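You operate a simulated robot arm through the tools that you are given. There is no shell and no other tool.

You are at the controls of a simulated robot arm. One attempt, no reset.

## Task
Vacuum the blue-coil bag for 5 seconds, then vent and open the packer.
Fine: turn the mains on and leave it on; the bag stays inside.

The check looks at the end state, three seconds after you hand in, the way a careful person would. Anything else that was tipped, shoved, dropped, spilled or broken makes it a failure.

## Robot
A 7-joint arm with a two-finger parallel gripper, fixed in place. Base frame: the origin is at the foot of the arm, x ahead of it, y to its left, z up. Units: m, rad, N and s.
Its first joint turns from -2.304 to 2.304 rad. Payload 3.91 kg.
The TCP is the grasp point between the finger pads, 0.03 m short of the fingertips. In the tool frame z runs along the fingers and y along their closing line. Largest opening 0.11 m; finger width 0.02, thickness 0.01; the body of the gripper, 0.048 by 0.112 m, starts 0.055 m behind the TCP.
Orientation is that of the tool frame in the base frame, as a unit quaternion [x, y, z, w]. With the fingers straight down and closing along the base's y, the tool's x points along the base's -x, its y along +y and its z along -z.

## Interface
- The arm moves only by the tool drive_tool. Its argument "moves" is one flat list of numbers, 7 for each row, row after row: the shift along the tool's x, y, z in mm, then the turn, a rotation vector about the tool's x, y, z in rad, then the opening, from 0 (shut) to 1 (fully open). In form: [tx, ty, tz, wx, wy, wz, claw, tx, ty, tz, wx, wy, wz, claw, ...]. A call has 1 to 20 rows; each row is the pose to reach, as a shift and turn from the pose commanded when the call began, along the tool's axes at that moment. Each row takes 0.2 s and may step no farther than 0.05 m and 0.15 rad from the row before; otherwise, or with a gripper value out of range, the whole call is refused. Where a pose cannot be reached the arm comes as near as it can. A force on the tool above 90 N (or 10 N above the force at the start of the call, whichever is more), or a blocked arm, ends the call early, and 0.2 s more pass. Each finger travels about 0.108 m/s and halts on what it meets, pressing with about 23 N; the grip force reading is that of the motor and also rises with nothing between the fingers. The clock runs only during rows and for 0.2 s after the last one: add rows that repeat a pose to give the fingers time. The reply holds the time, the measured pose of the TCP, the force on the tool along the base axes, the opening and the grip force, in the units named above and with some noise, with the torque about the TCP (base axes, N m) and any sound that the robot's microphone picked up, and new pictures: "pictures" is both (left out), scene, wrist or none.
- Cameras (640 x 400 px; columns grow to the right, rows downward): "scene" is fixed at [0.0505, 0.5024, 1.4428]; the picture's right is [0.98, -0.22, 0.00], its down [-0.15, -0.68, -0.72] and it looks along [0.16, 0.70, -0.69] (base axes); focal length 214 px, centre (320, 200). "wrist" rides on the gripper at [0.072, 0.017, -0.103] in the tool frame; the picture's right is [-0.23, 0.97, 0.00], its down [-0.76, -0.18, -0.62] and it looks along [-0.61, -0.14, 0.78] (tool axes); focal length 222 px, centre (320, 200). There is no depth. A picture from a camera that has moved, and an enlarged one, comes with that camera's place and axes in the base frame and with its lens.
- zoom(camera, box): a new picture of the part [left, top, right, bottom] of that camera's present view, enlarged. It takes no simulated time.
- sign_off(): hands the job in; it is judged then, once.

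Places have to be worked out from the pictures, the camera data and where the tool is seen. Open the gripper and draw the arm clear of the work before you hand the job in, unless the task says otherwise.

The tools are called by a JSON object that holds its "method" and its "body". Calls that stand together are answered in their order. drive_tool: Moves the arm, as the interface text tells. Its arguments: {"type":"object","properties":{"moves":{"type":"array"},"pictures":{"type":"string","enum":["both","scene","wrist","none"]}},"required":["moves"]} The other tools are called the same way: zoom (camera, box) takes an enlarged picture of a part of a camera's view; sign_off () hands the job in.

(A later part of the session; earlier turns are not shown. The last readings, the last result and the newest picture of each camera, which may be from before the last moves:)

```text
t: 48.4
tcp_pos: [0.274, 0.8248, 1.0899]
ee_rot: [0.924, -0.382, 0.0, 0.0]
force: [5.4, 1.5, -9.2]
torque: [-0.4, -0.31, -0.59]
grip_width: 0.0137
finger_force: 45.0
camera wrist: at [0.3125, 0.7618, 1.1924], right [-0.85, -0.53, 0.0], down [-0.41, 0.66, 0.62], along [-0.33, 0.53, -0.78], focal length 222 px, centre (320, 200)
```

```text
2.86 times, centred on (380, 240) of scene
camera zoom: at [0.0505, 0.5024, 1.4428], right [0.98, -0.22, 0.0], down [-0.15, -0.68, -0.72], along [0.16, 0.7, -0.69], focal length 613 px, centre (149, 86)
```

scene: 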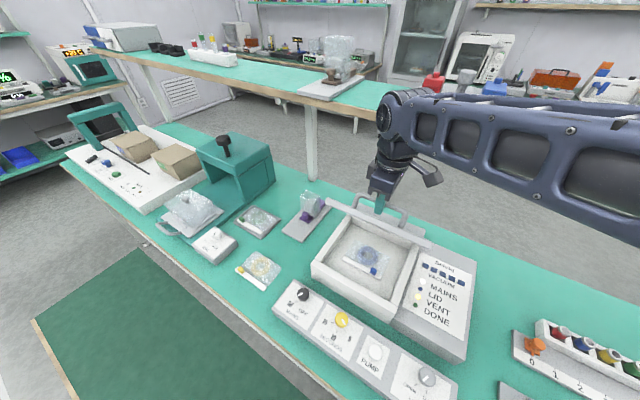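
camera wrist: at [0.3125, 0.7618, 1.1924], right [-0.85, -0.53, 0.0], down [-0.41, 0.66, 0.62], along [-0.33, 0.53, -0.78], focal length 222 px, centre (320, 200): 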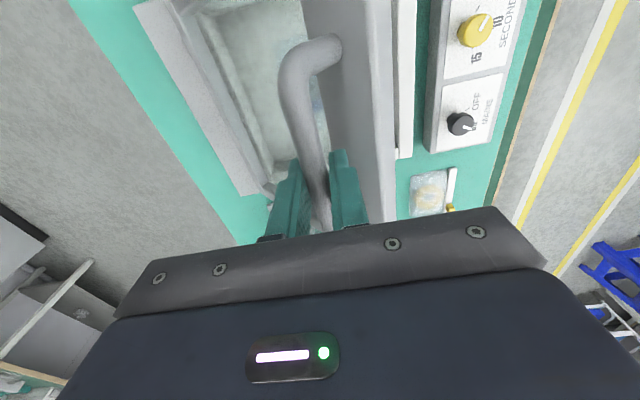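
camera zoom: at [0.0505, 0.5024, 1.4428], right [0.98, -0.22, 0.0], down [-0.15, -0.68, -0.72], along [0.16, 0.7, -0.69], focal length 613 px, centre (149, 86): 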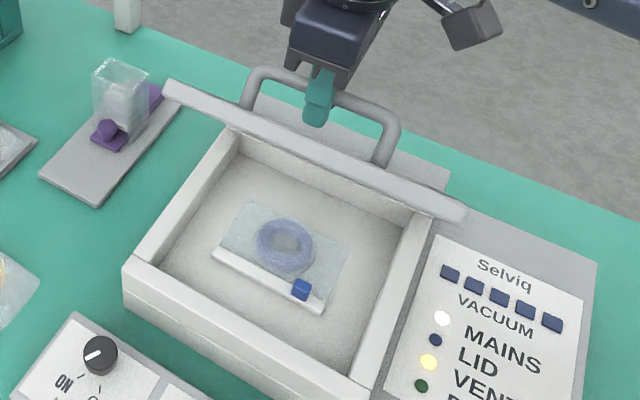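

The lid is at about 51°, forces are low, and the blue-coil bag sits flat in the chamber. I'll go another 15° along the arc.

{"method": "drive_tool", "body": {"moves": [0, -9, -5, 0, 0, 0, 0, 0, -18, -10, 0, 0, 0, 0, 0, -27, -15, 0, 0, 0, 0, 0, -36, -19, 0, 0, 0, 0, 0, -45, -22, 0, 0, 0, 0, 0, -55, -26, 0, 0, 0, 0, 0, -55, -26, 0, 0, 0, 0], "pictures": "both"}}

{"method": "zoom", "body": {"camera": "scene", "box": [300, 170, 460, 310]}}

{"method": "zoom", "body": {"camera": "wrist", "box": [220, 80, 440, 220]}}

```text
t: 50.0
tcp_pos: [0.3109, 0.8639, 1.1162]
ee_rot: [0.924, -0.383, 0.0, -0.001]
force: [4.5, -4.6, -1.4]
torque: [0.08, -0.06, -0.72]
grip_width: 0.0137
finger_force: 45.6
camera wrist: at [0.3514, 0.801, 1.2188], right [-0.85, -0.53, 0.0], down [-0.41, 0.66, 0.62], along [-0.33, 0.53, -0.78], focal length 222 px, centre (320, 200)
```

scene: 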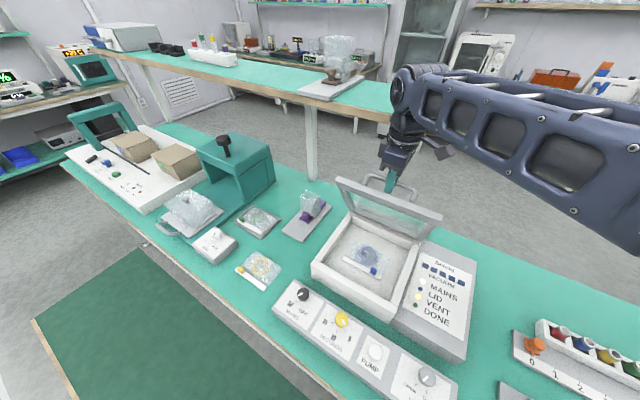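
wrist: 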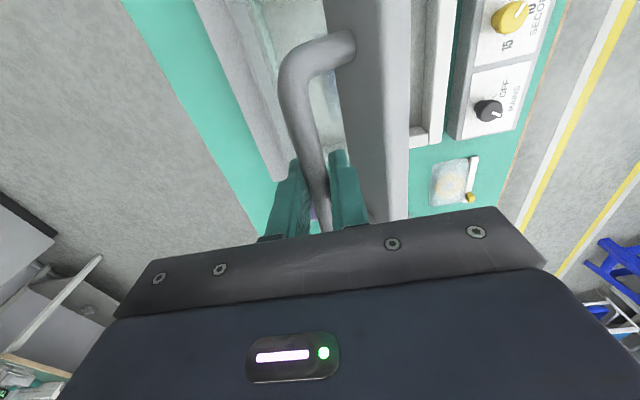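

```text
2.86 times, centred on (380, 240) of scene
camera zoom: at [0.0505, 0.5024, 1.4428], right [0.98, -0.22, 0.0], down [-0.15, -0.68, -0.72], along [0.16, 0.7, -0.69], focal length 613 px, centre (149, 86)
```

zoom: 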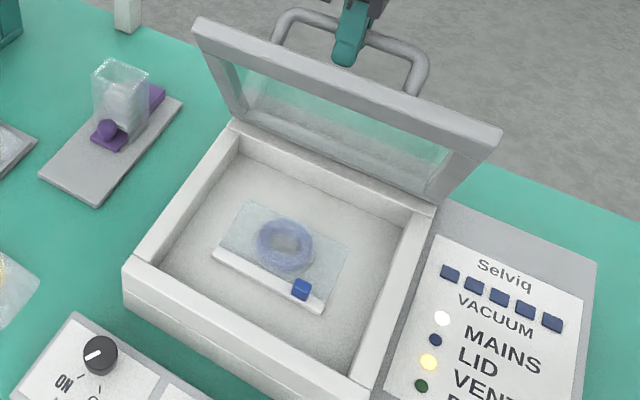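

```text
2.86 times, centred on (330, 150) of wrist
camera zoom: at [0.3514, 0.801, 1.2188], right [-0.85, -0.53, 0.0], down [-0.41, 0.66, 0.62], along [-0.33, 0.53, -0.78], focal length 635 px, centre (291, 343)
```

zoom: 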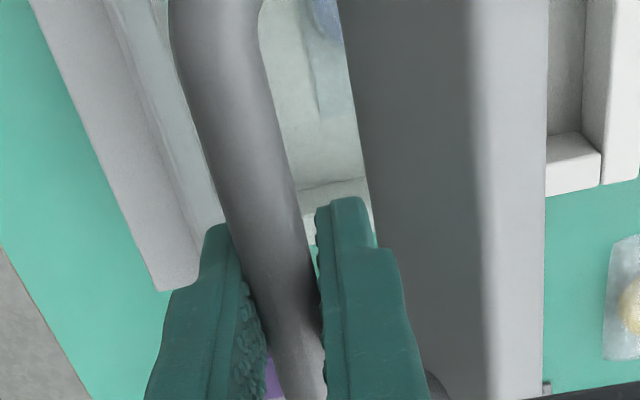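

The lid is at about 66° and moving freely. I'll take it another 10° to 12°, staying short of vertical.

{"method": "drive_tool", "body": {"moves": [0, -10, -3, 0, 0, 0, 0, 0, -19, -5, 0, 0, 0, 0, 0, -29, -7, 0, 0, 0, 0, 0, -39, -9, 0, 0, 0, 0, 0, -44, -9, 0, 0, 0, 0, 0, -44, -9, 0, 0, 0, 0], "pictures": "scene"}}

{"method": "zoom", "body": {"camera": "scene", "box": [300, 160, 460, 300]}}

```text
t: 50.7
tcp_pos: [0.3219, 0.8749, 1.1204]
ee_rot: [0.924, -0.382, 0.0, 0.005]
force: [-17.8, -72.0, 1.4]
torque: [6.19, -2.5, -1.66]
grip_width: 0.014
finger_force: 44.9
stopped in row 3: the force on the tool passed its limit at 145 N (the readings are from after the stop); the commanded pose is now the measured one
```

scene: 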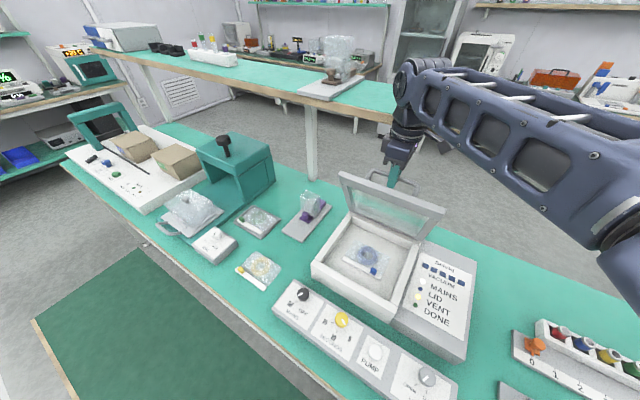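

```text
2.86 times, centred on (380, 230) of scene
camera zoom: at [0.0505, 0.5024, 1.4428], right [0.98, -0.22, 0.0], down [-0.15, -0.68, -0.72], along [0.16, 0.7, -0.69], focal length 613 px, centre (149, 114)
```

zoom: 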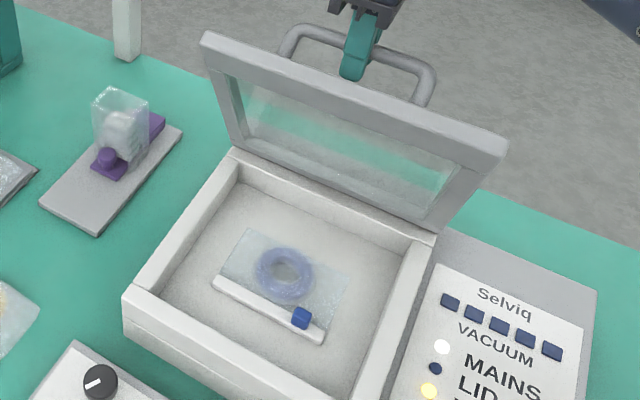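

The call stopped on force at a lid angle of about 70°, so the lid may have reached its stop, or the gripper is touching something. I'll look closely before moving anything.

{"method": "zoom", "body": {"camera": "scene", "box": [360, 120, 450, 220]}}

{"method": "zoom", "body": {"camera": "wrist", "box": [180, 0, 460, 220]}}

{"method": "zoom", "body": {"camera": "scene", "box": [330, 180, 450, 280]}}

```text
4.00 times, centred on (405, 170) of scene
camera zoom: at [0.0505, 0.5024, 1.4428], right [0.98, -0.22, 0.0], down [-0.15, -0.68, -0.72], along [0.16, 0.7, -0.69], focal length 858 px, centre (-20, 320)
```

zoom: 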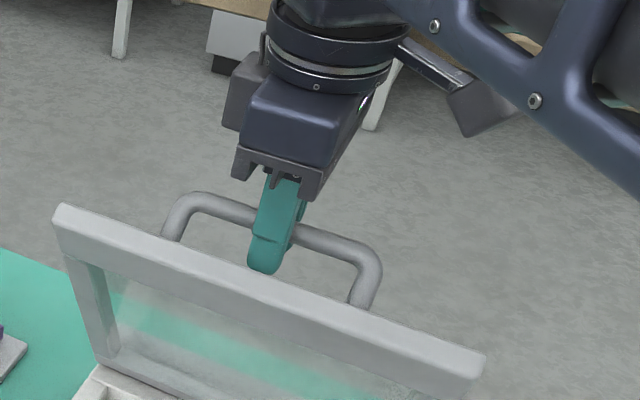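

```text
1.82 times, centred on (320, 110) of wrist
camera zoom: at [0.3629, 0.8133, 1.2245], right [-0.85, -0.53, 0.01], down [-0.41, 0.67, 0.62], along [-0.33, 0.52, -0.79], focal length 404 px, centre (320, 364)
```

zoom: 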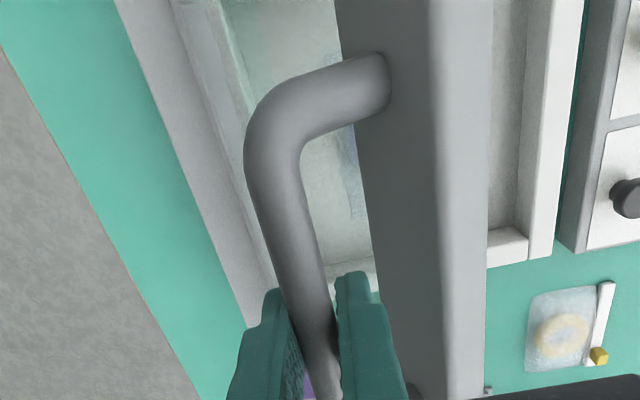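

```text
4.00 times, centred on (390, 230) of scene
camera zoom: at [0.0505, 0.5024, 1.4428], right [0.98, -0.22, 0.0], down [-0.15, -0.68, -0.72], along [0.16, 0.7, -0.69], focal length 858 px, centre (40, 80)
```

zoom: 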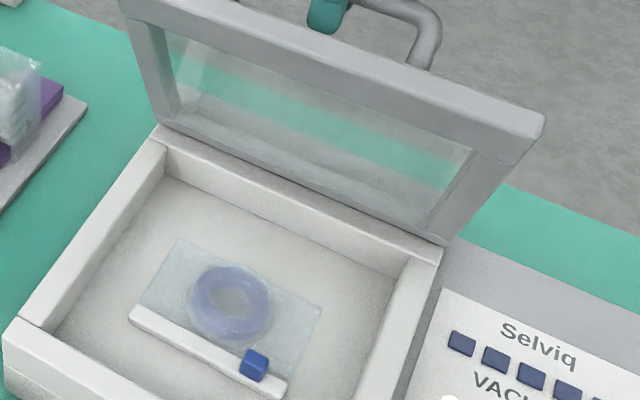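

I see no foreign contact around the gripper; the bar sits between the pads close behind the lid. I'll hold the present pose for a moment and re-read the forces.

{"method": "drive_tool", "body": {"moves": [0, 0, 0, 0, 0, 0, 0, 0, 0, 0, 0, 0, 0, 0], "pictures": "none"}}

```text
t: 51.3
tcp_pos: [0.3226, 0.875, 1.1208]
ee_rot: [0.924, -0.382, 0.0, 0.004]
force: [-22.2, -83.8, 3.2]
torque: [7.08, -5.82, -1.21]
grip_width: 0.0139
finger_force: 44.7
```

The reading persists (about -75 N along the opening direction, with a torque as if contact were about 0.12 m above the TCP). Something may be touching the hand up high, perhaps the rear shelf, so I'll inspect it in both views.

{"method": "zoom", "body": {"camera": "wrist", "box": [0, 200, 240, 400]}}

{"method": "zoom", "body": {"camera": "scene", "box": [280, 60, 460, 190]}}

{"method": "zoom", "body": {"camera": "scene", "box": [440, 60, 640, 200]}}

```text
2.00 times, centred on (120, 300) of wrist
camera zoom: at [0.363, 0.8135, 1.2243], right [-0.85, -0.53, 0.01], down [-0.41, 0.67, 0.62], along [-0.33, 0.52, -0.79], focal length 444 px, centre (720, 0)
```

zoom: 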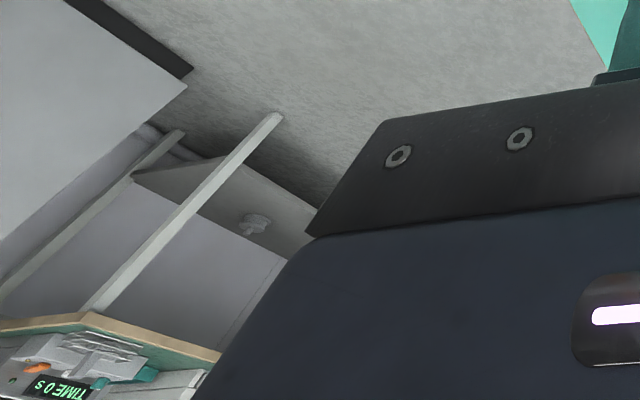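

```text
3.08 times, centred on (370, 125) of scene
camera zoom: at [0.0505, 0.5024, 1.4428], right [0.98, -0.22, 0.0], down [-0.15, -0.68, -0.72], along [0.16, 0.7, -0.69], focal length 660 px, centre (166, 431)
```

zoom: 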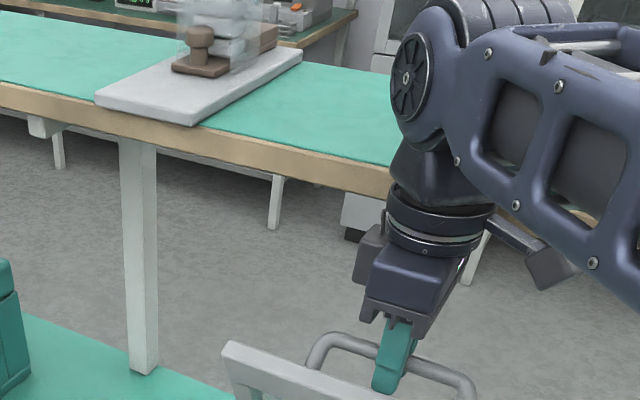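

```text
2.86 times, centred on (540, 130) of scene
camera zoom: at [0.0505, 0.5024, 1.4428], right [0.98, -0.22, 0.0], down [-0.15, -0.68, -0.72], along [0.16, 0.7, -0.69], focal length 613 px, centre (-309, 400)
```

zoom: 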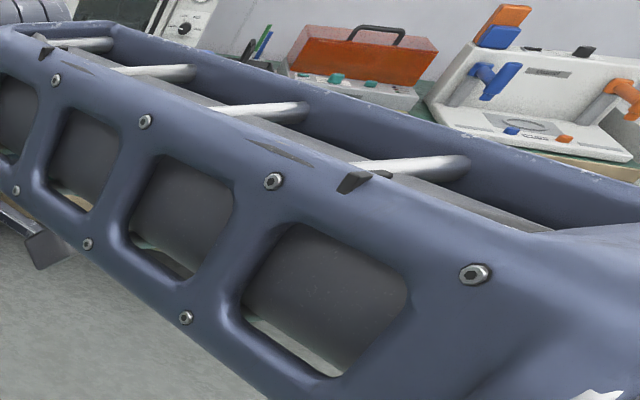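

The zoom shows the rear shelf is a riser standing on this table, with its front edge at about perp 0.90, z 1.22–1.24. That is where the hand's far face is, so the hand met the shelf and not a lid stop. I'll back off 16 mm along the arc, to the last force-free pose.

{"method": "drive_tool", "body": {"moves": [0, 5, 1, 0, 0, 0, 0, 0, 10, 3, 0.004, 0, 0, 0, 0, 16, 5, 0.008, 0, 0, 0, 0, 16, 5, 0.008, 0, 0, 0], "pictures": "both"}}

{"method": "zoom", "body": {"camera": "scene", "box": [300, 100, 460, 220]}}

```text
t: 52.3
tcp_pos: [0.3122, 0.8659, 1.1155]
ee_rot: [0.924, -0.382, 0.001, 0.0]
force: [0.2, -13.6, 29.6]
torque: [0.07, 0.17, -0.56]
grip_width: 0.0138
finger_force: 44.7
camera wrist: at [0.3518, 0.8034, 1.2181], right [-0.85, -0.53, 0.0], down [-0.42, 0.66, 0.62], along [-0.33, 0.53, -0.78], focal length 222 px, centre (320, 200)
```

scene: 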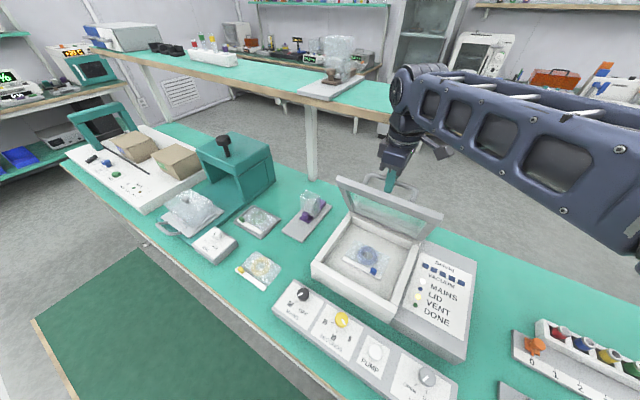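
wrist: 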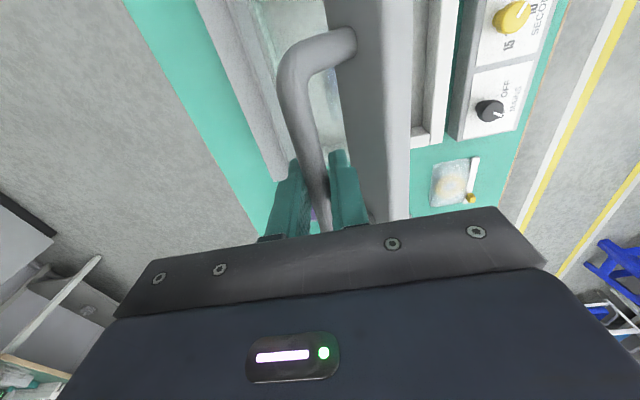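

```text
3.33 times, centred on (380, 160) of scene
camera zoom: at [0.0505, 0.5024, 1.4428], right [0.98, -0.22, 0.0], down [-0.15, -0.68, -0.72], along [0.16, 0.7, -0.69], focal length 715 px, centre (120, 333)
```

zoom: 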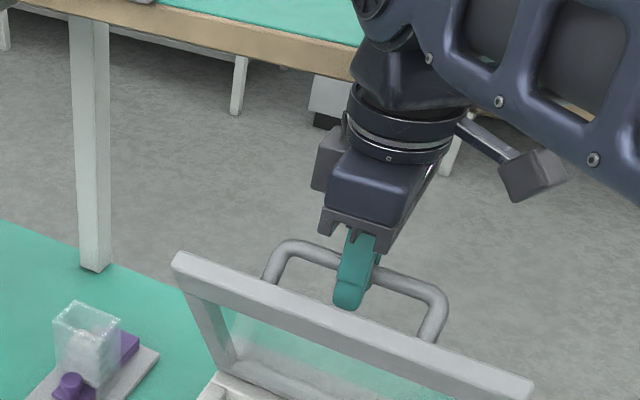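

The torque has vanished, so the hand is clear of the shelf. I'll loosen the fingers, ease 2 mm up and 2 mm back, and lift straight off the bar.

{"method": "drive_tool", "body": {"moves": [0, 0, -2, 0, 0, 0, 0.1, 0, 1, -2, 0, 0, 0, 0.2, 0, 2, -3, 0, 0, 0, 0.2, 0, 2, -12, 0, 0, 0, 0.2, 0, 2, -24, 0, 0, 0, 0.2, 0, 2, -36, 0, 0, 0, 0.2, 0, 2, -50, 0, 0, 0, 0.2, 0, 2, -65, 0, 0, 0, 0.2, 0, 2, -65, 0, 0, 0, 0.2], "pictures": "both"}}

{"method": "zoom", "body": {"camera": "scene", "box": [300, 120, 460, 300]}}

```text
t: 53.5
tcp_pos: [0.3096, 0.8633, 1.1207]
ee_rot: [0.924, -0.382, 0.003, 0.012]
force: [0.3, -2.2, -5.0]
torque: [0.14, 0.26, -0.08]
grip_width: 0.0223
finger_force: 0.0
stopped in row 6: the force on the tool passed its limit at 107 N (the readings are from after the stop); the commanded pose is now the measured one
camera wrist: at [0.3505, 0.8035, 1.2261], right [-0.85, -0.53, 0.02], down [-0.41, 0.68, 0.61], along [-0.33, 0.51, -0.79], focal length 222 px, centre (320, 200)
```

scene: 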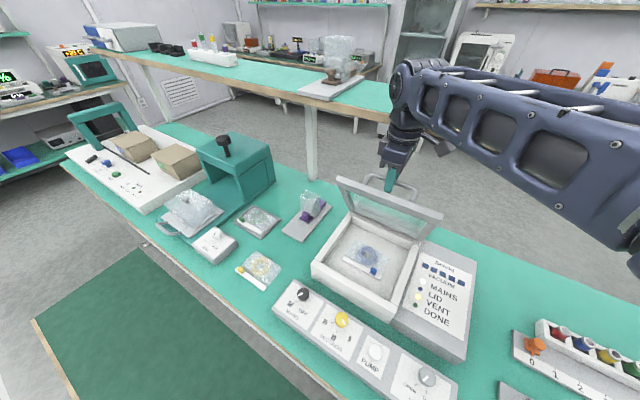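
wrist: 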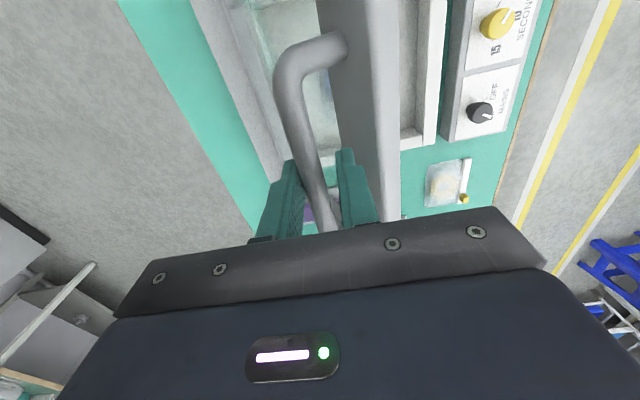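

```text
2.22 times, centred on (380, 210) of scene
camera zoom: at [0.0505, 0.5024, 1.4428], right [0.98, -0.22, 0.0], down [-0.15, -0.68, -0.72], along [0.16, 0.7, -0.69], focal length 477 px, centre (187, 178)
```

zoom: 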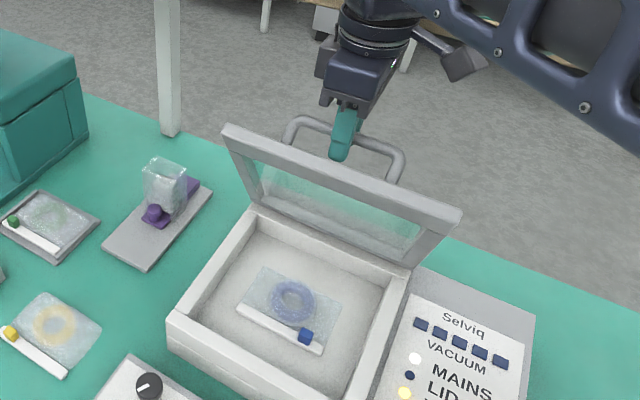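

The upward move was blocked after 5 mm: the hand's top far edge is under the shelf lip. I'll draw back about 14 mm, letting the lid ease down slightly with it, and tilt the hand's top toward the robot before withdrawing.

{"method": "drive_tool", "body": {"moves": [0, 5, 2, 0.02, 0, 0, 0.2, 0, 10, 4, 0.03, 0, 0, 0.2, 0, 14, 5, 0.08, 0, 0, 0.2, 0, 14, 5, 0.16, 0, 0, 0.2, 0, 14, 5, 0.2, 0, 0, 0.2], "pictures": "both"}}

{"method": "zoom", "body": {"camera": "scene", "box": [320, 100, 460, 240]}}

{"method": "zoom", "body": {"camera": "wrist", "box": [220, 80, 440, 220]}}

```text
t: 54.8
tcp_pos: [0.3001, 0.8533, 1.1171]
ee_rot: [0.921, -0.379, 0.042, -0.08]
force: [0.7, 0.4, 0.2]
torque: [-0.02, -0.01, -0.02]
grip_width: 0.0222
finger_force: 0.1
camera wrist: at [0.3261, 0.7785, 1.2168], right [-0.84, -0.52, -0.18], down [-0.5, 0.59, 0.63], along [-0.22, 0.62, -0.75], focal length 222 px, centre (320, 200)
```

scene: 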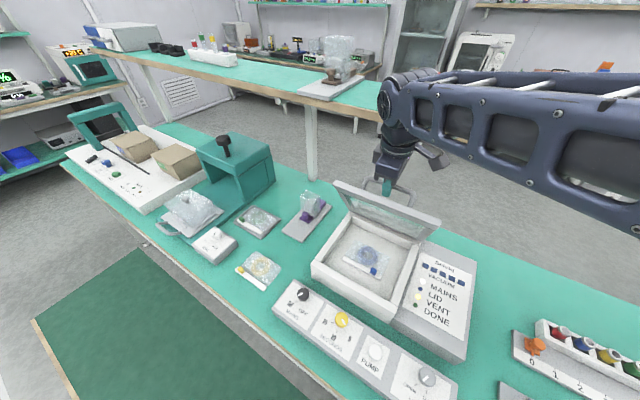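
wrist: 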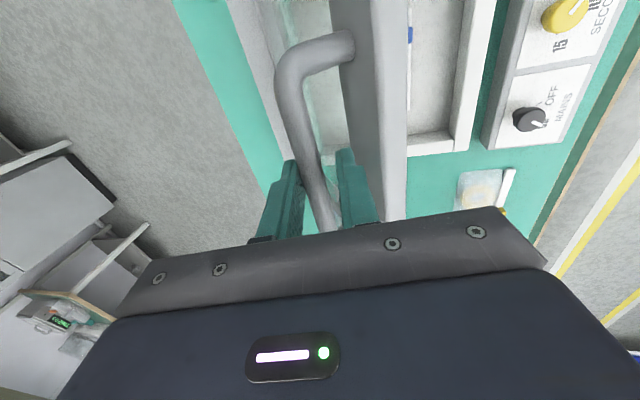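

```text
2.86 times, centred on (390, 170) of scene
camera zoom: at [0.0505, 0.5024, 1.4428], right [0.98, -0.22, 0.0], down [-0.15, -0.68, -0.72], along [0.16, 0.7, -0.69], focal length 613 px, centre (120, 286)
```

zoom: 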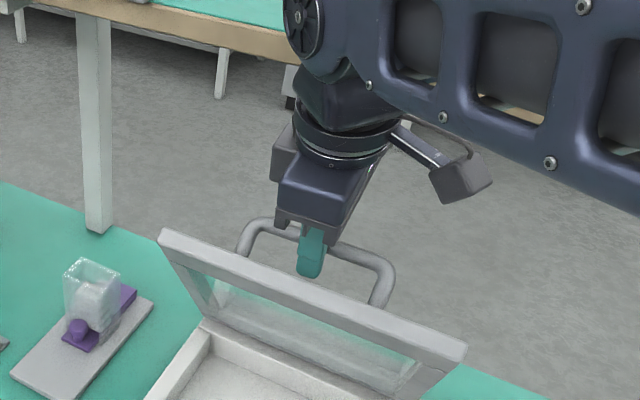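

```text
2.86 times, centred on (330, 150) of wrist
camera zoom: at [0.3261, 0.7785, 1.2168], right [-0.84, -0.52, -0.18], down [-0.5, 0.59, 0.63], along [-0.22, 0.62, -0.75], focal length 635 px, centre (291, 343)
```

zoom: 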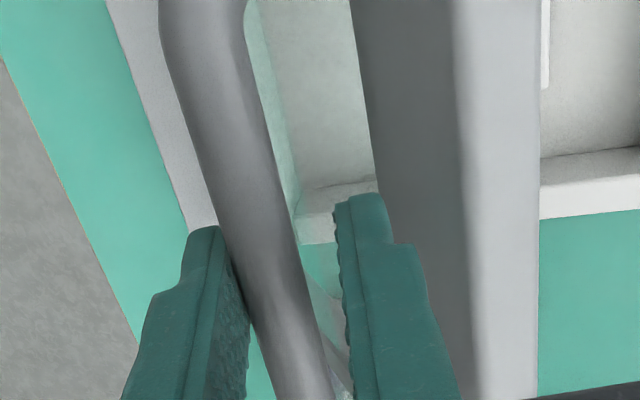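

No contact forces now, and the hand is tilted about 10° with its top toward me. I'll withdraw along the finger axis in small steps.

{"method": "drive_tool", "body": {"moves": [0, -2, -2, 0, 0, 0, 0.2, 0, -2, -12, 0, 0, 0, 0.2, 0, -2, -24, 0, 0, 0, 0.2, 0, -2, -36, 0, 0, 0, 0.2, 0, -2, -50, 0, 0, 0, 0.2, 0, -2, -65, 0, 0, 0, 0.2, 0, -2, -80, 0, 0, 0, 0.2], "pictures": "both"}}

{"method": "zoom", "body": {"camera": "scene", "box": [320, 80, 460, 260]}}

```text
t: 56.4
tcp_pos: [0.2918, 0.845, 1.1967]
ee_rot: [0.921, -0.38, 0.041, -0.08]
force: [-0.1, 0.4, -0.8]
torque: [0.0, -0.01, 0.01]
grip_width: 0.0221
finger_force: 0.1
camera wrist: at [0.3172, 0.7705, 1.2955], right [-0.84, -0.52, -0.18], down [-0.5, 0.59, 0.63], along [-0.22, 0.62, -0.75], focal length 222 px, centre (320, 200)
```

scene: 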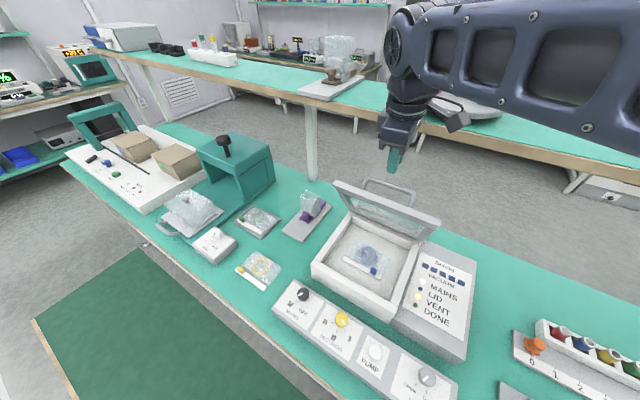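
wrist: 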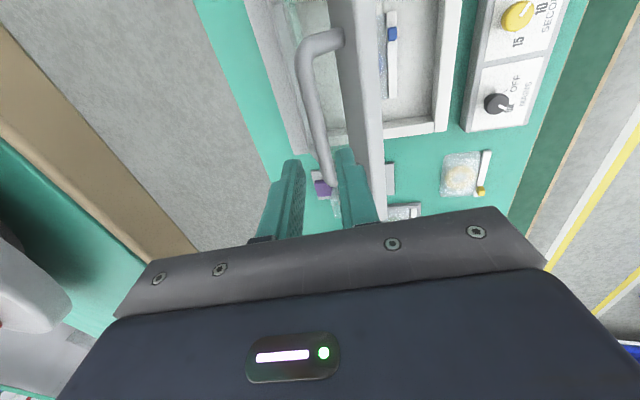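

```text
2.22 times, centred on (390, 170) of scene
camera zoom: at [0.0505, 0.5024, 1.4428], right [0.98, -0.22, 0.0], down [-0.15, -0.68, -0.72], along [0.16, 0.7, -0.69], focal length 477 px, centre (164, 267)
```

zoom: 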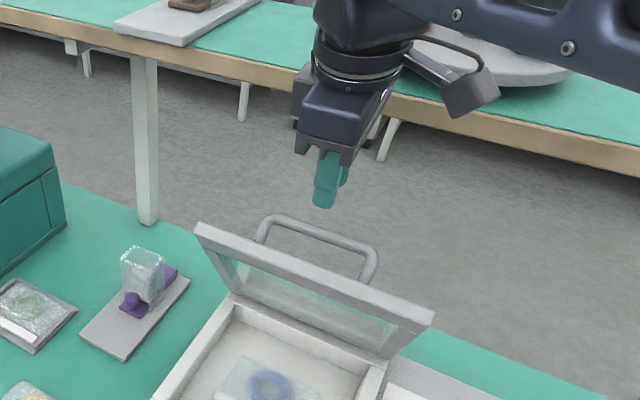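

Clean withdrawal: the lid stands on its own at about 63°. Triangulation puts the shelf lip at perp≈0.89, z≈1.22–1.24. I'd like the lid more upright, so I'll back away, un-tilt, and prepare to nudge it from the inside, keeping the hand well in front of the shelf.

{"method": "drive_tool", "body": {"moves": [0, 35, -14, -0.045, 0, 0, 0.1, 0, 71, -28, -0.09, 0, 0, 0, 0, 107, -42, -0.135, 0, 0, 0, 0, 142, -56, -0.18, 0, 0, 0, 0, 142, -56, -0.18, 0, 0, 0], "pictures": "both"}}

{"method": "zoom", "body": {"camera": "scene", "box": [300, 160, 480, 300]}}

```text
t: 57.5
tcp_pos: [0.1839, 0.7378, 1.2247]
ee_rot: [0.924, -0.382, 0.008, 0.003]
force: [-0.1, 0.1, 0.3]
torque: [0.01, -0.06, 0.03]
grip_width: 0.0
finger_force: 22.9
camera wrist: at [0.2231, 0.6751, 1.329], right [-0.85, -0.53, 0.0], down [-0.42, 0.67, 0.61], along [-0.32, 0.52, -0.79], focal length 222 px, centre (320, 200)
```

scene: 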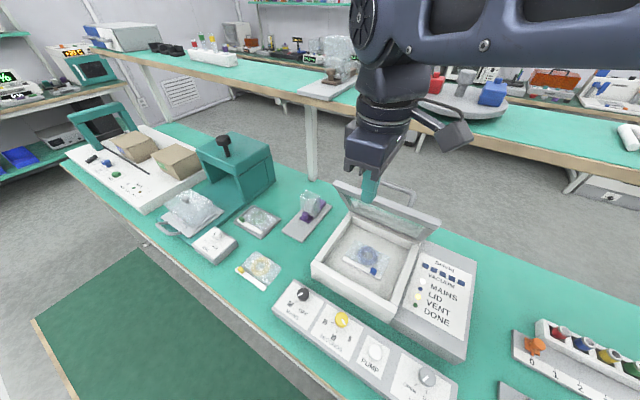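
wrist: 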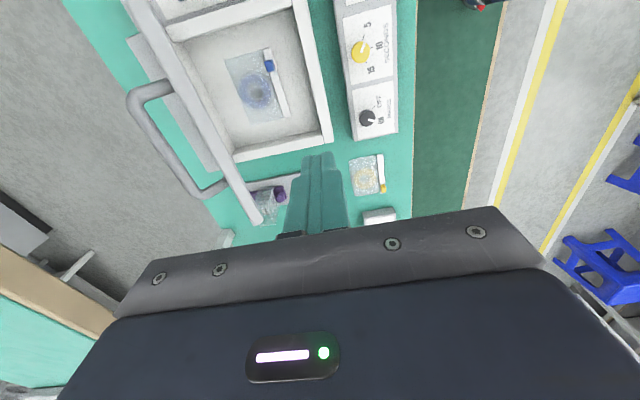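

```text
2.86 times, centred on (390, 230) of scene
camera zoom: at [0.0505, 0.5024, 1.4428], right [0.98, -0.22, 0.0], down [-0.15, -0.68, -0.72], along [0.16, 0.7, -0.69], focal length 613 px, centre (120, 114)
```

zoom: 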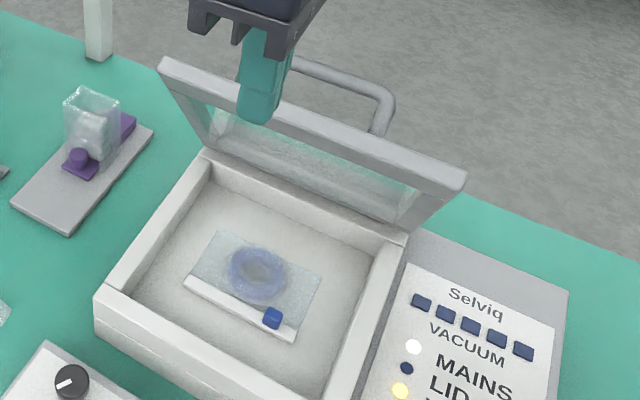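

The lid remains open at about 60–63° with the fingers now shut and clear of it. I'll yaw back to 45° so the narrow side of the hand faces the shelf.

{"method": "drive_tool", "body": {"moves": [0, 0, 0, 0, 0, 0.143, 0, 0, 0, 0, 0, 0, 0.286, 0, 0, 0, 0, 0, 0, 0.428, 0, 0, 0, 0, 0, 0, 0.571, 0, 0, 0, 0, 0, 0, 0.714, 0, 0, 0, 0, 0, 0, 0.857, 0, 0, 0, 0, 0, 0, 1.0, 0, 0, 0, 0, 0, 0, 1.142, 0, 0, 0, 0, 0, 0, 1.285, 0, 0, 0, 0, 0, 0, 1.428, 0, 0, 0, 0, 0, 0, 1.571, 0, 0, 0, 0, 0, 0, 1.571, 0], "pictures": "both"}}

```text
t: 60.1
tcp_pos: [0.1836, 0.74, 1.2262]
ee_rot: [-0.383, 0.924, -0.007, 0.003]
force: [0.0, 0.0, 0.9]
torque: [-0.03, -0.02, 0.03]
grip_width: 0.0003
finger_force: 23.0
camera wrist: at [0.1205, 0.7021, 1.3289], right [-0.53, 0.85, -0.01], down [0.66, 0.42, 0.63], along [0.54, 0.32, -0.78], focal length 222 px, centre (320, 200)
```

scene: 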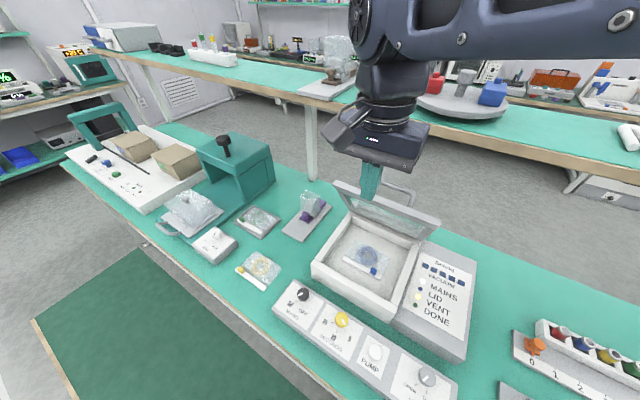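
wrist: 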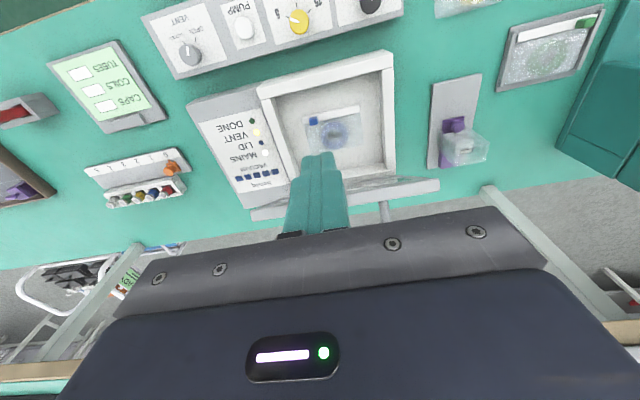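

The hand's narrow side now faces the lid. I'll tilt the fingers outward 0.6 rad while lowering to about 4 cm in front of the lid's inner frame, near its free edge.

{"method": "drive_tool", "body": {"moves": [-10, 0, 25, 0, -0.12, 0, 0, -22, 0, 52, 0, -0.24, 0, 0, -35, 0, 80, 0, -0.36, 0, 0, -48, 0, 107, 0, -0.48, 0, 0, -62, 0, 133, 0, -0.6, 0, 0, -62, 0, 133, 0, -0.6, 0, 0], "pictures": "both"}}

{"method": "zoom", "body": {"camera": "scene", "box": [300, 140, 480, 300]}}

```text
t: 61.5
tcp_pos: [0.2291, 0.7825, 1.0927]
ee_rot: [-0.368, 0.881, 0.107, 0.277]
force: [-0.3, -0.1, 0.4]
torque: [-0.01, -0.02, -0.01]
grip_width: 0.0
finger_force: 23.2
camera wrist: at [0.1349, 0.7108, 1.1363], right [-0.56, 0.82, 0.11], down [0.31, 0.08, 0.95], along [0.77, 0.56, -0.3], focal length 222 px, centre (320, 200)
```

scene: 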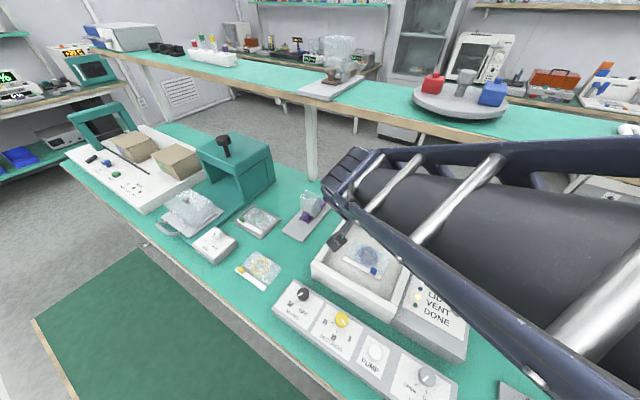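
wrist: 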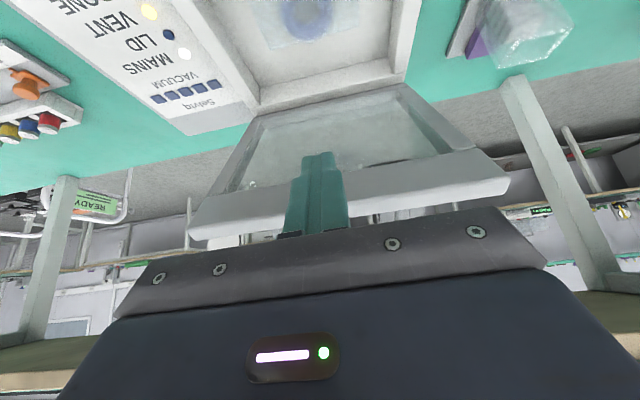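

```text
2.50 times, centred on (390, 220) of scene
camera zoom: at [0.0505, 0.5024, 1.4428], right [0.98, -0.22, 0.0], down [-0.15, -0.68, -0.72], along [0.16, 0.7, -0.69], focal length 536 px, centre (145, 150)
```

zoom: 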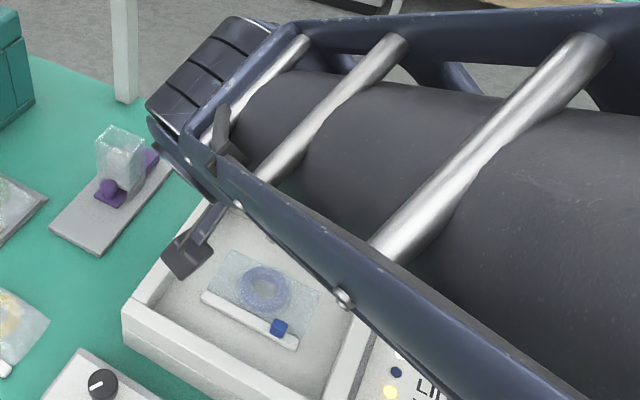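

The wrist view shows the lid's inner face ahead, with the fingertips facing its free-edge frame. I'll rise 12 mm so contact lands on the frame rather than the glass, and creep forward 15 mm.

{"method": "drive_tool", "body": {"moves": [-7, 0, -10, 0, 0, 0, 0, -13, 0, -6, 0, 0, 0, 0, -19, 0, -1, 0, 0, 0, 0, -19, 0, -1, 0, 0, 0, 0], "pictures": "wrist"}}

{"method": "zoom", "body": {"camera": "wrist", "box": [180, 60, 520, 270]}}

```text
t: 62.5
tcp_pos: [0.2403, 0.7927, 1.1051]
ee_rot: [-0.368, 0.881, 0.107, 0.276]
force: [0.7, 0.1, 0.3]
torque: [-0.02, -0.01, 0.02]
grip_width: 0.0001
finger_force: 23.6
camera wrist: at [0.1454, 0.7227, 1.1491], right [-0.56, 0.82, 0.11], down [0.31, 0.08, 0.95], along [0.77, 0.56, -0.3], focal length 222 px, centre (320, 200)
```

wrist: 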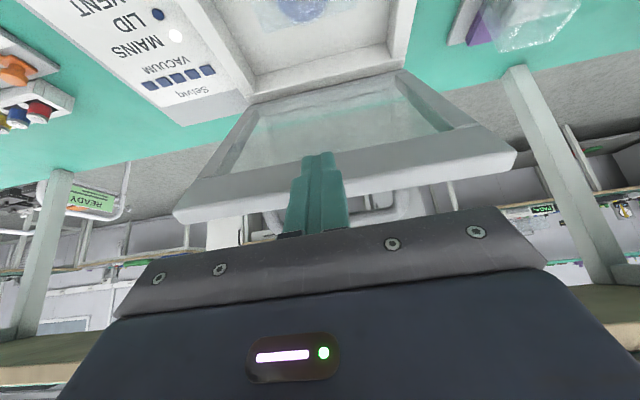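

```text
1.88 times, centred on (350, 165) of wrist
camera zoom: at [0.1454, 0.7227, 1.1491], right [-0.56, 0.82, 0.11], down [0.31, 0.08, 0.95], along [0.77, 0.56, -0.3], focal length 418 px, centre (264, 266)
```

zoom: 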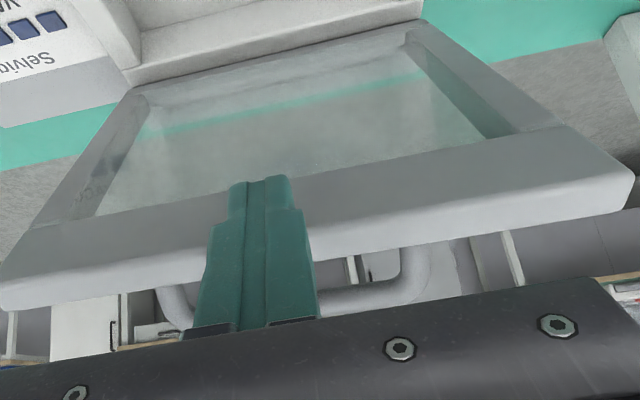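

There's no contact yet and the tips point at the inner border of the frame. I'll creep forward 12 mm while rising 8 mm, then read the force.

{"method": "drive_tool", "body": {"moves": [-5, 0, -1, 0, 0, 0, 0, -10, 0, 0, 0, 0, 0, 0, -14, 0, 0, 0, 0, 0, 0], "pictures": "none"}}

{"method": "zoom", "body": {"camera": "wrist", "box": [180, 60, 520, 270]}}

```text
t: 63.4
tcp_pos: [0.2474, 0.8017, 1.1131]
ee_rot: [-0.368, 0.881, 0.107, 0.276]
force: [0.4, -0.8, 0.2]
torque: [0.04, 0.01, 0.02]
grip_width: 0.0
finger_force: 23.0
```

```text
1.88 times, centred on (350, 165) of wrist
camera zoom: at [0.1528, 0.7299, 1.1564], right [-0.56, 0.82, 0.11], down [0.31, 0.08, 0.95], along [0.77, 0.56, -0.3], focal length 418 px, centre (264, 266)
```

zoom: 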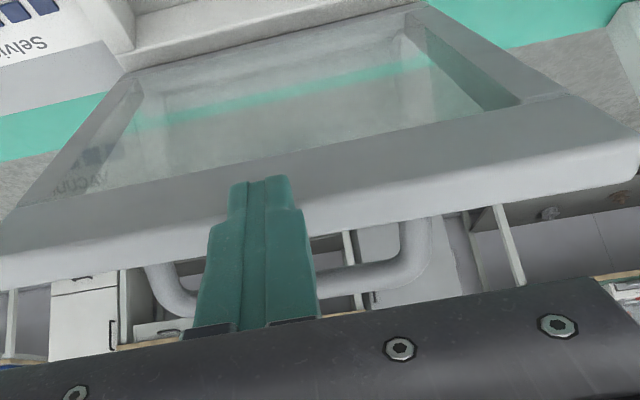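

The tips are now squarely in front of the frame, still without contact. I'll advance another 12 mm horizontally.

{"method": "drive_tool", "body": {"moves": [-3, 0, 2, 0, 0, 0, 0, -7, 0, 5, 0, 0, 0, 0, -10, 0, 7, 0, 0, 0, 0], "pictures": "none"}}

{"method": "zoom", "body": {"camera": "wrist", "box": [180, 60, 520, 270]}}

```text
t: 64.2
tcp_pos: [0.2563, 0.8099, 1.1177]
ee_rot: [-0.368, 0.881, 0.11, 0.277]
force: [-11.1, -24.5, 42.5]
torque: [0.06, -0.29, -0.03]
grip_width: 0.0
finger_force: 22.9
```

```text
1.88 times, centred on (350, 165) of wrist
camera zoom: at [0.1608, 0.7376, 1.1608], right [-0.56, 0.82, 0.12], down [0.31, 0.07, 0.95], along [0.77, 0.57, -0.3], focal length 418 px, centre (264, 266)
```

zoom: 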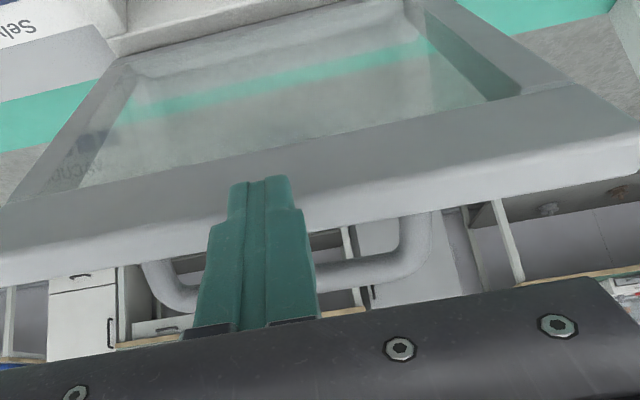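

The force direction (-25 along p, +42 up) matches the lid's front rim, so the tips are too high and pressing on the rim edge. I'll back off 20 mm and then lower 20 mm, so the next approach meets the inner face.

{"method": "drive_tool", "body": {"moves": [8, 0, -6, 0, 0, 0, 0, 17, 0, -11, 0, 0, 0, 0, 22, 0, -3, 0, 0, 0, 0, 28, 0, 5, 0, 0, 0, 0, 28, 0, 5, 0, 0, 0, 0], "pictures": "wrist"}}

{"method": "zoom", "body": {"camera": "wrist", "box": [180, 60, 520, 270]}}

```text
t: 65.2
tcp_pos: [0.2422, 0.7947, 1.1045]
ee_rot: [-0.367, 0.88, 0.111, 0.28]
force: [-2.7, -30.3, 32.1]
torque: [0.04, -0.44, -0.44]
grip_width: 0.0
finger_force: 23.2
stopped in row 5: the force on the tool passed its limit at 98 N (the readings are from after the stop); the commanded pose is now the measured one
camera wrist: at [0.1474, 0.723, 1.147], right [-0.56, 0.82, 0.12], down [0.31, 0.07, 0.95], along [0.77, 0.57, -0.29], focal length 222 px, centre (320, 200)
```

wrist: 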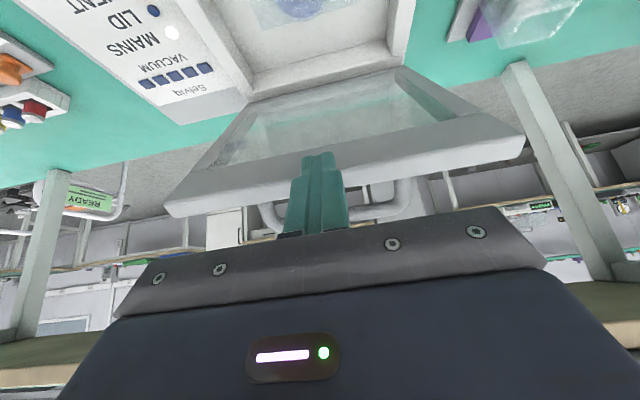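

```text
1.88 times, centred on (350, 165) of wrist
camera zoom: at [0.1474, 0.723, 1.147], right [-0.56, 0.82, 0.12], down [0.31, 0.07, 0.95], along [0.77, 0.57, -0.29], focal length 418 px, centre (264, 266)
```

zoom: 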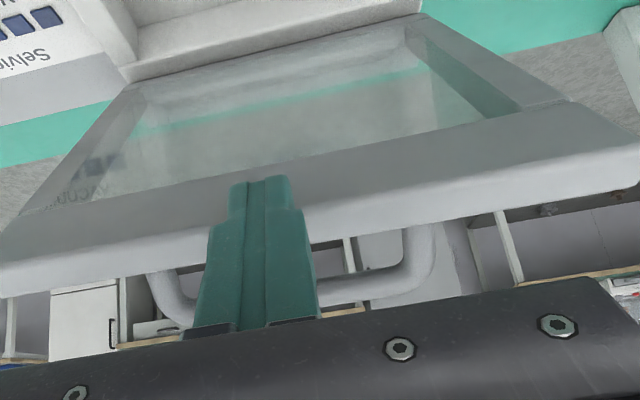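

The tip's end face is flat against the lid rim, with contact normal at about 54°, so the lid has settled lower than I assumed. I'll retreat 40 mm along the finger axis and look again.

{"method": "drive_tool", "body": {"moves": [0, 0, -10, 0, 0, 0, 0, 0, 0, -25, 0, 0, 0, 0, 0, 0, -40, 0, 0, 0, 0, 30, 0, -40, 0, 0, 0, 0, 30, 0, -40, 0, 0, 0, 0], "pictures": "both"}}

{"method": "zoom", "body": {"camera": "wrist", "box": [120, 20, 560, 270]}}

{"method": "zoom", "body": {"camera": "scene", "box": [300, 140, 480, 300]}}

```text
t: 66.4
tcp_pos: [0.208, 0.7641, 1.1174]
ee_rot: [-0.367, 0.881, 0.11, 0.278]
force: [0.1, 0.3, -0.3]
torque: [0.01, -0.01, 0.0]
grip_width: 0.0
finger_force: 23.1
camera wrist: at [0.1136, 0.6919, 1.16], right [-0.56, 0.82, 0.12], down [0.31, 0.07, 0.95], along [0.77, 0.57, -0.29], focal length 222 px, centre (320, 200)
```

scene: 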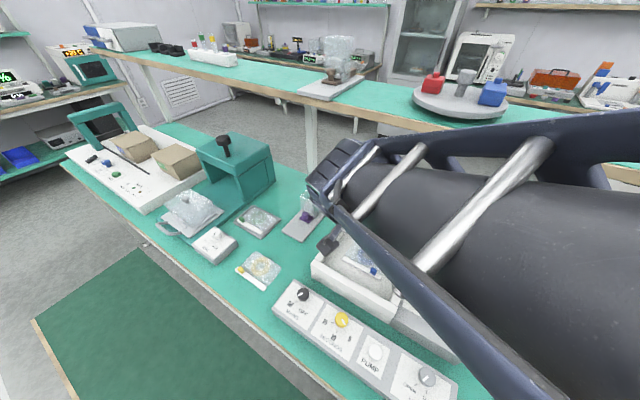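
wrist: 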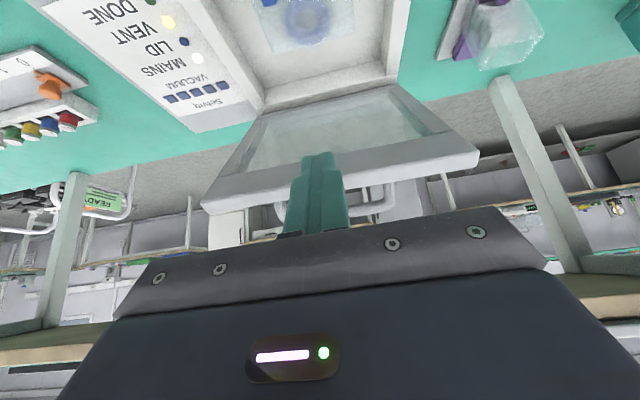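

```text
1.45 times, centred on (340, 145) of wrist
camera zoom: at [0.1136, 0.6919, 1.16], right [-0.56, 0.82, 0.12], down [0.31, 0.07, 0.95], along [0.77, 0.57, -0.29], focal length 323 px, centre (291, 280)
```

zoom: 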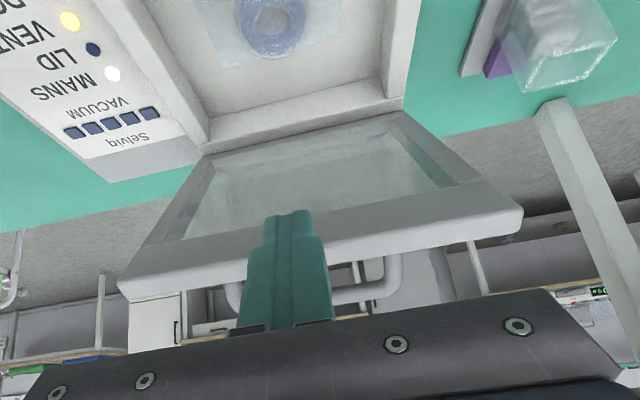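

```text
2.50 times, centred on (390, 220) of scene
camera zoom: at [0.0505, 0.5024, 1.4428], right [0.98, -0.22, 0.0], down [-0.15, -0.68, -0.72], along [0.16, 0.7, -0.69], focal length 536 px, centre (145, 150)
```

zoom: 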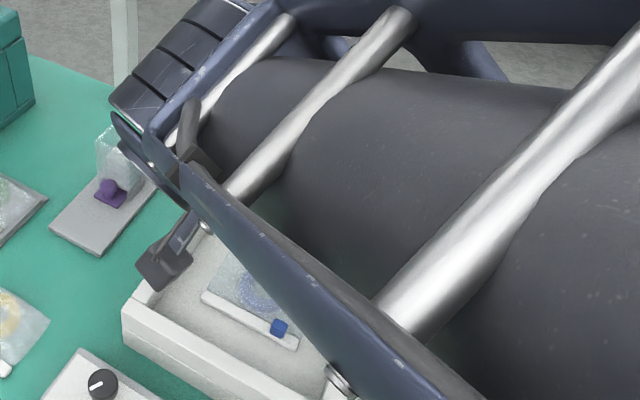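

From this view the lid's free edge computes to (perp 0.760, z 1.087), about 56° open. I'll move back and lower, tilting a bit more (0.85 rad), so the very tip meets the inner face 15 mm inside the rim.

{"method": "drive_tool", "body": {"moves": [16, 0, 8, 0, -0.08, 0, 0, 33, 0, 16, 0, -0.164, 0, 0, 49, 0, 23, 0, -0.245, 0, 0, 49, 0, 23, 0, -0.245, 0, 0], "pictures": "both"}}

{"method": "zoom", "body": {"camera": "wrist", "box": [120, 20, 560, 270]}}

```text
t: 67.4
tcp_pos: [0.1916, 0.7417, 1.0688]
ee_rot: [-0.351, 0.84, 0.154, 0.384]
force: [-0.2, 0.7, 0.2]
torque: [0.01, 0.04, 0.04]
grip_width: 0.0
finger_force: 22.9
camera wrist: at [0.0907, 0.6659, 1.0816], right [-0.59, 0.79, 0.16], down [0.14, -0.09, 0.99], along [0.8, 0.6, -0.06], focal length 222 px, centre (320, 200)
```

scene: 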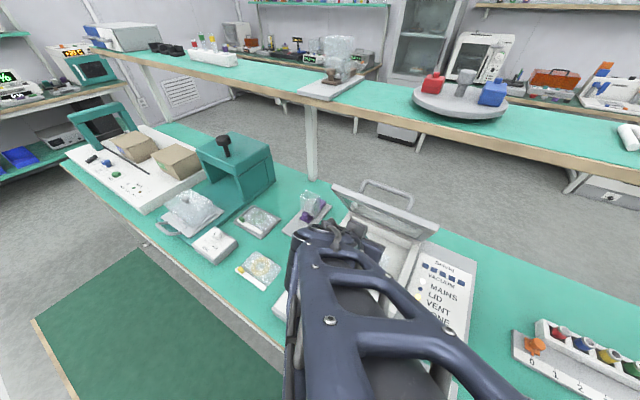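
wrist: 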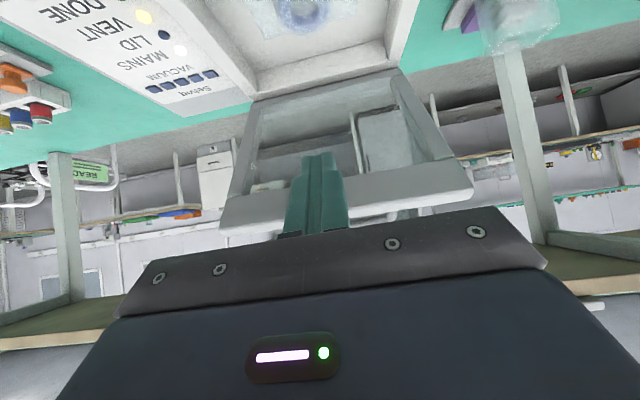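

```text
1.45 times, centred on (340, 145) of wrist
camera zoom: at [0.0907, 0.6659, 1.0816], right [-0.59, 0.79, 0.16], down [0.14, -0.09, 0.99], along [0.8, 0.6, -0.06], focal length 323 px, centre (291, 280)
```

zoom: 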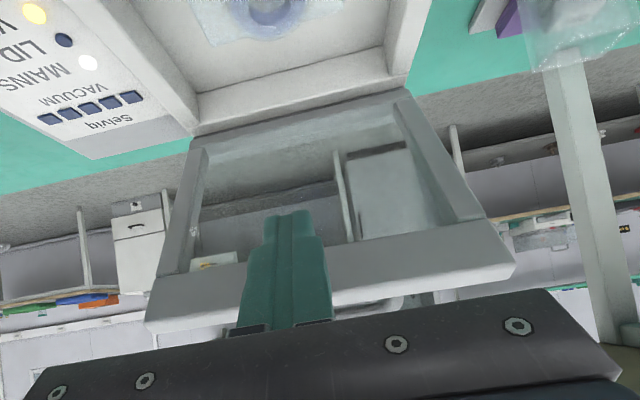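

The view is clear: the lid frame's inner face runs from (0.744, 1.076) to (0.767, 1.050). I'll rise 7 mm and advance to about 1 cm short of contact.

{"method": "drive_tool", "body": {"moves": [-13, 0, 11, 0, 0, 0, 0, -26, 0, 23, 0, 0, 0, 0, -39, 0, 34, 0, 0, 0, 0, -39, 0, 34, 0, 0, 0, 0], "pictures": "wrist"}}

{"method": "zoom", "body": {"camera": "wrist", "box": [180, 60, 520, 270]}}

```text
t: 68.4
tcp_pos: [0.228, 0.78, 1.077]
ee_rot: [-0.351, 0.84, 0.154, 0.383]
force: [0.6, 0.0, -0.2]
torque: [0.0, 0.01, -0.04]
grip_width: 0.0
finger_force: 23.4
camera wrist: at [0.127, 0.7037, 1.0891], right [-0.59, 0.79, 0.16], down [0.14, -0.09, 0.99], along [0.8, 0.6, -0.06], focal length 222 px, centre (320, 200)
```

wrist: 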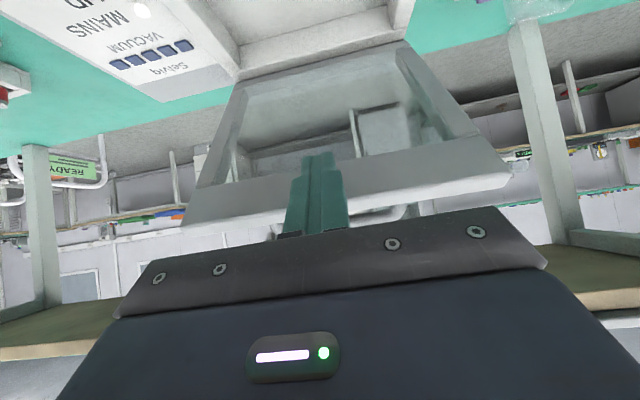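

```text
1.88 times, centred on (350, 165) of wrist
camera zoom: at [0.127, 0.7037, 1.0891], right [-0.59, 0.79, 0.16], down [0.14, -0.09, 0.99], along [0.8, 0.6, -0.06], focal length 418 px, centre (264, 266)
```

zoom: 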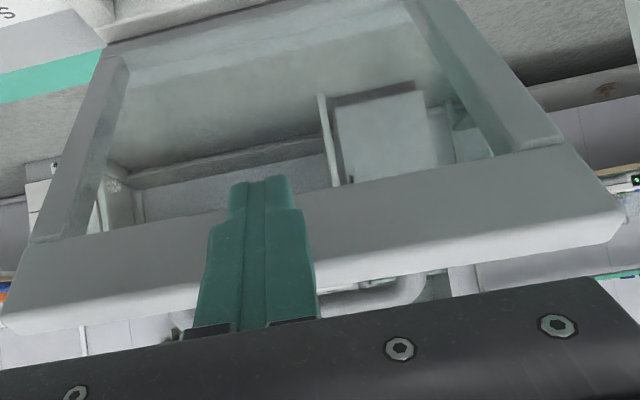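

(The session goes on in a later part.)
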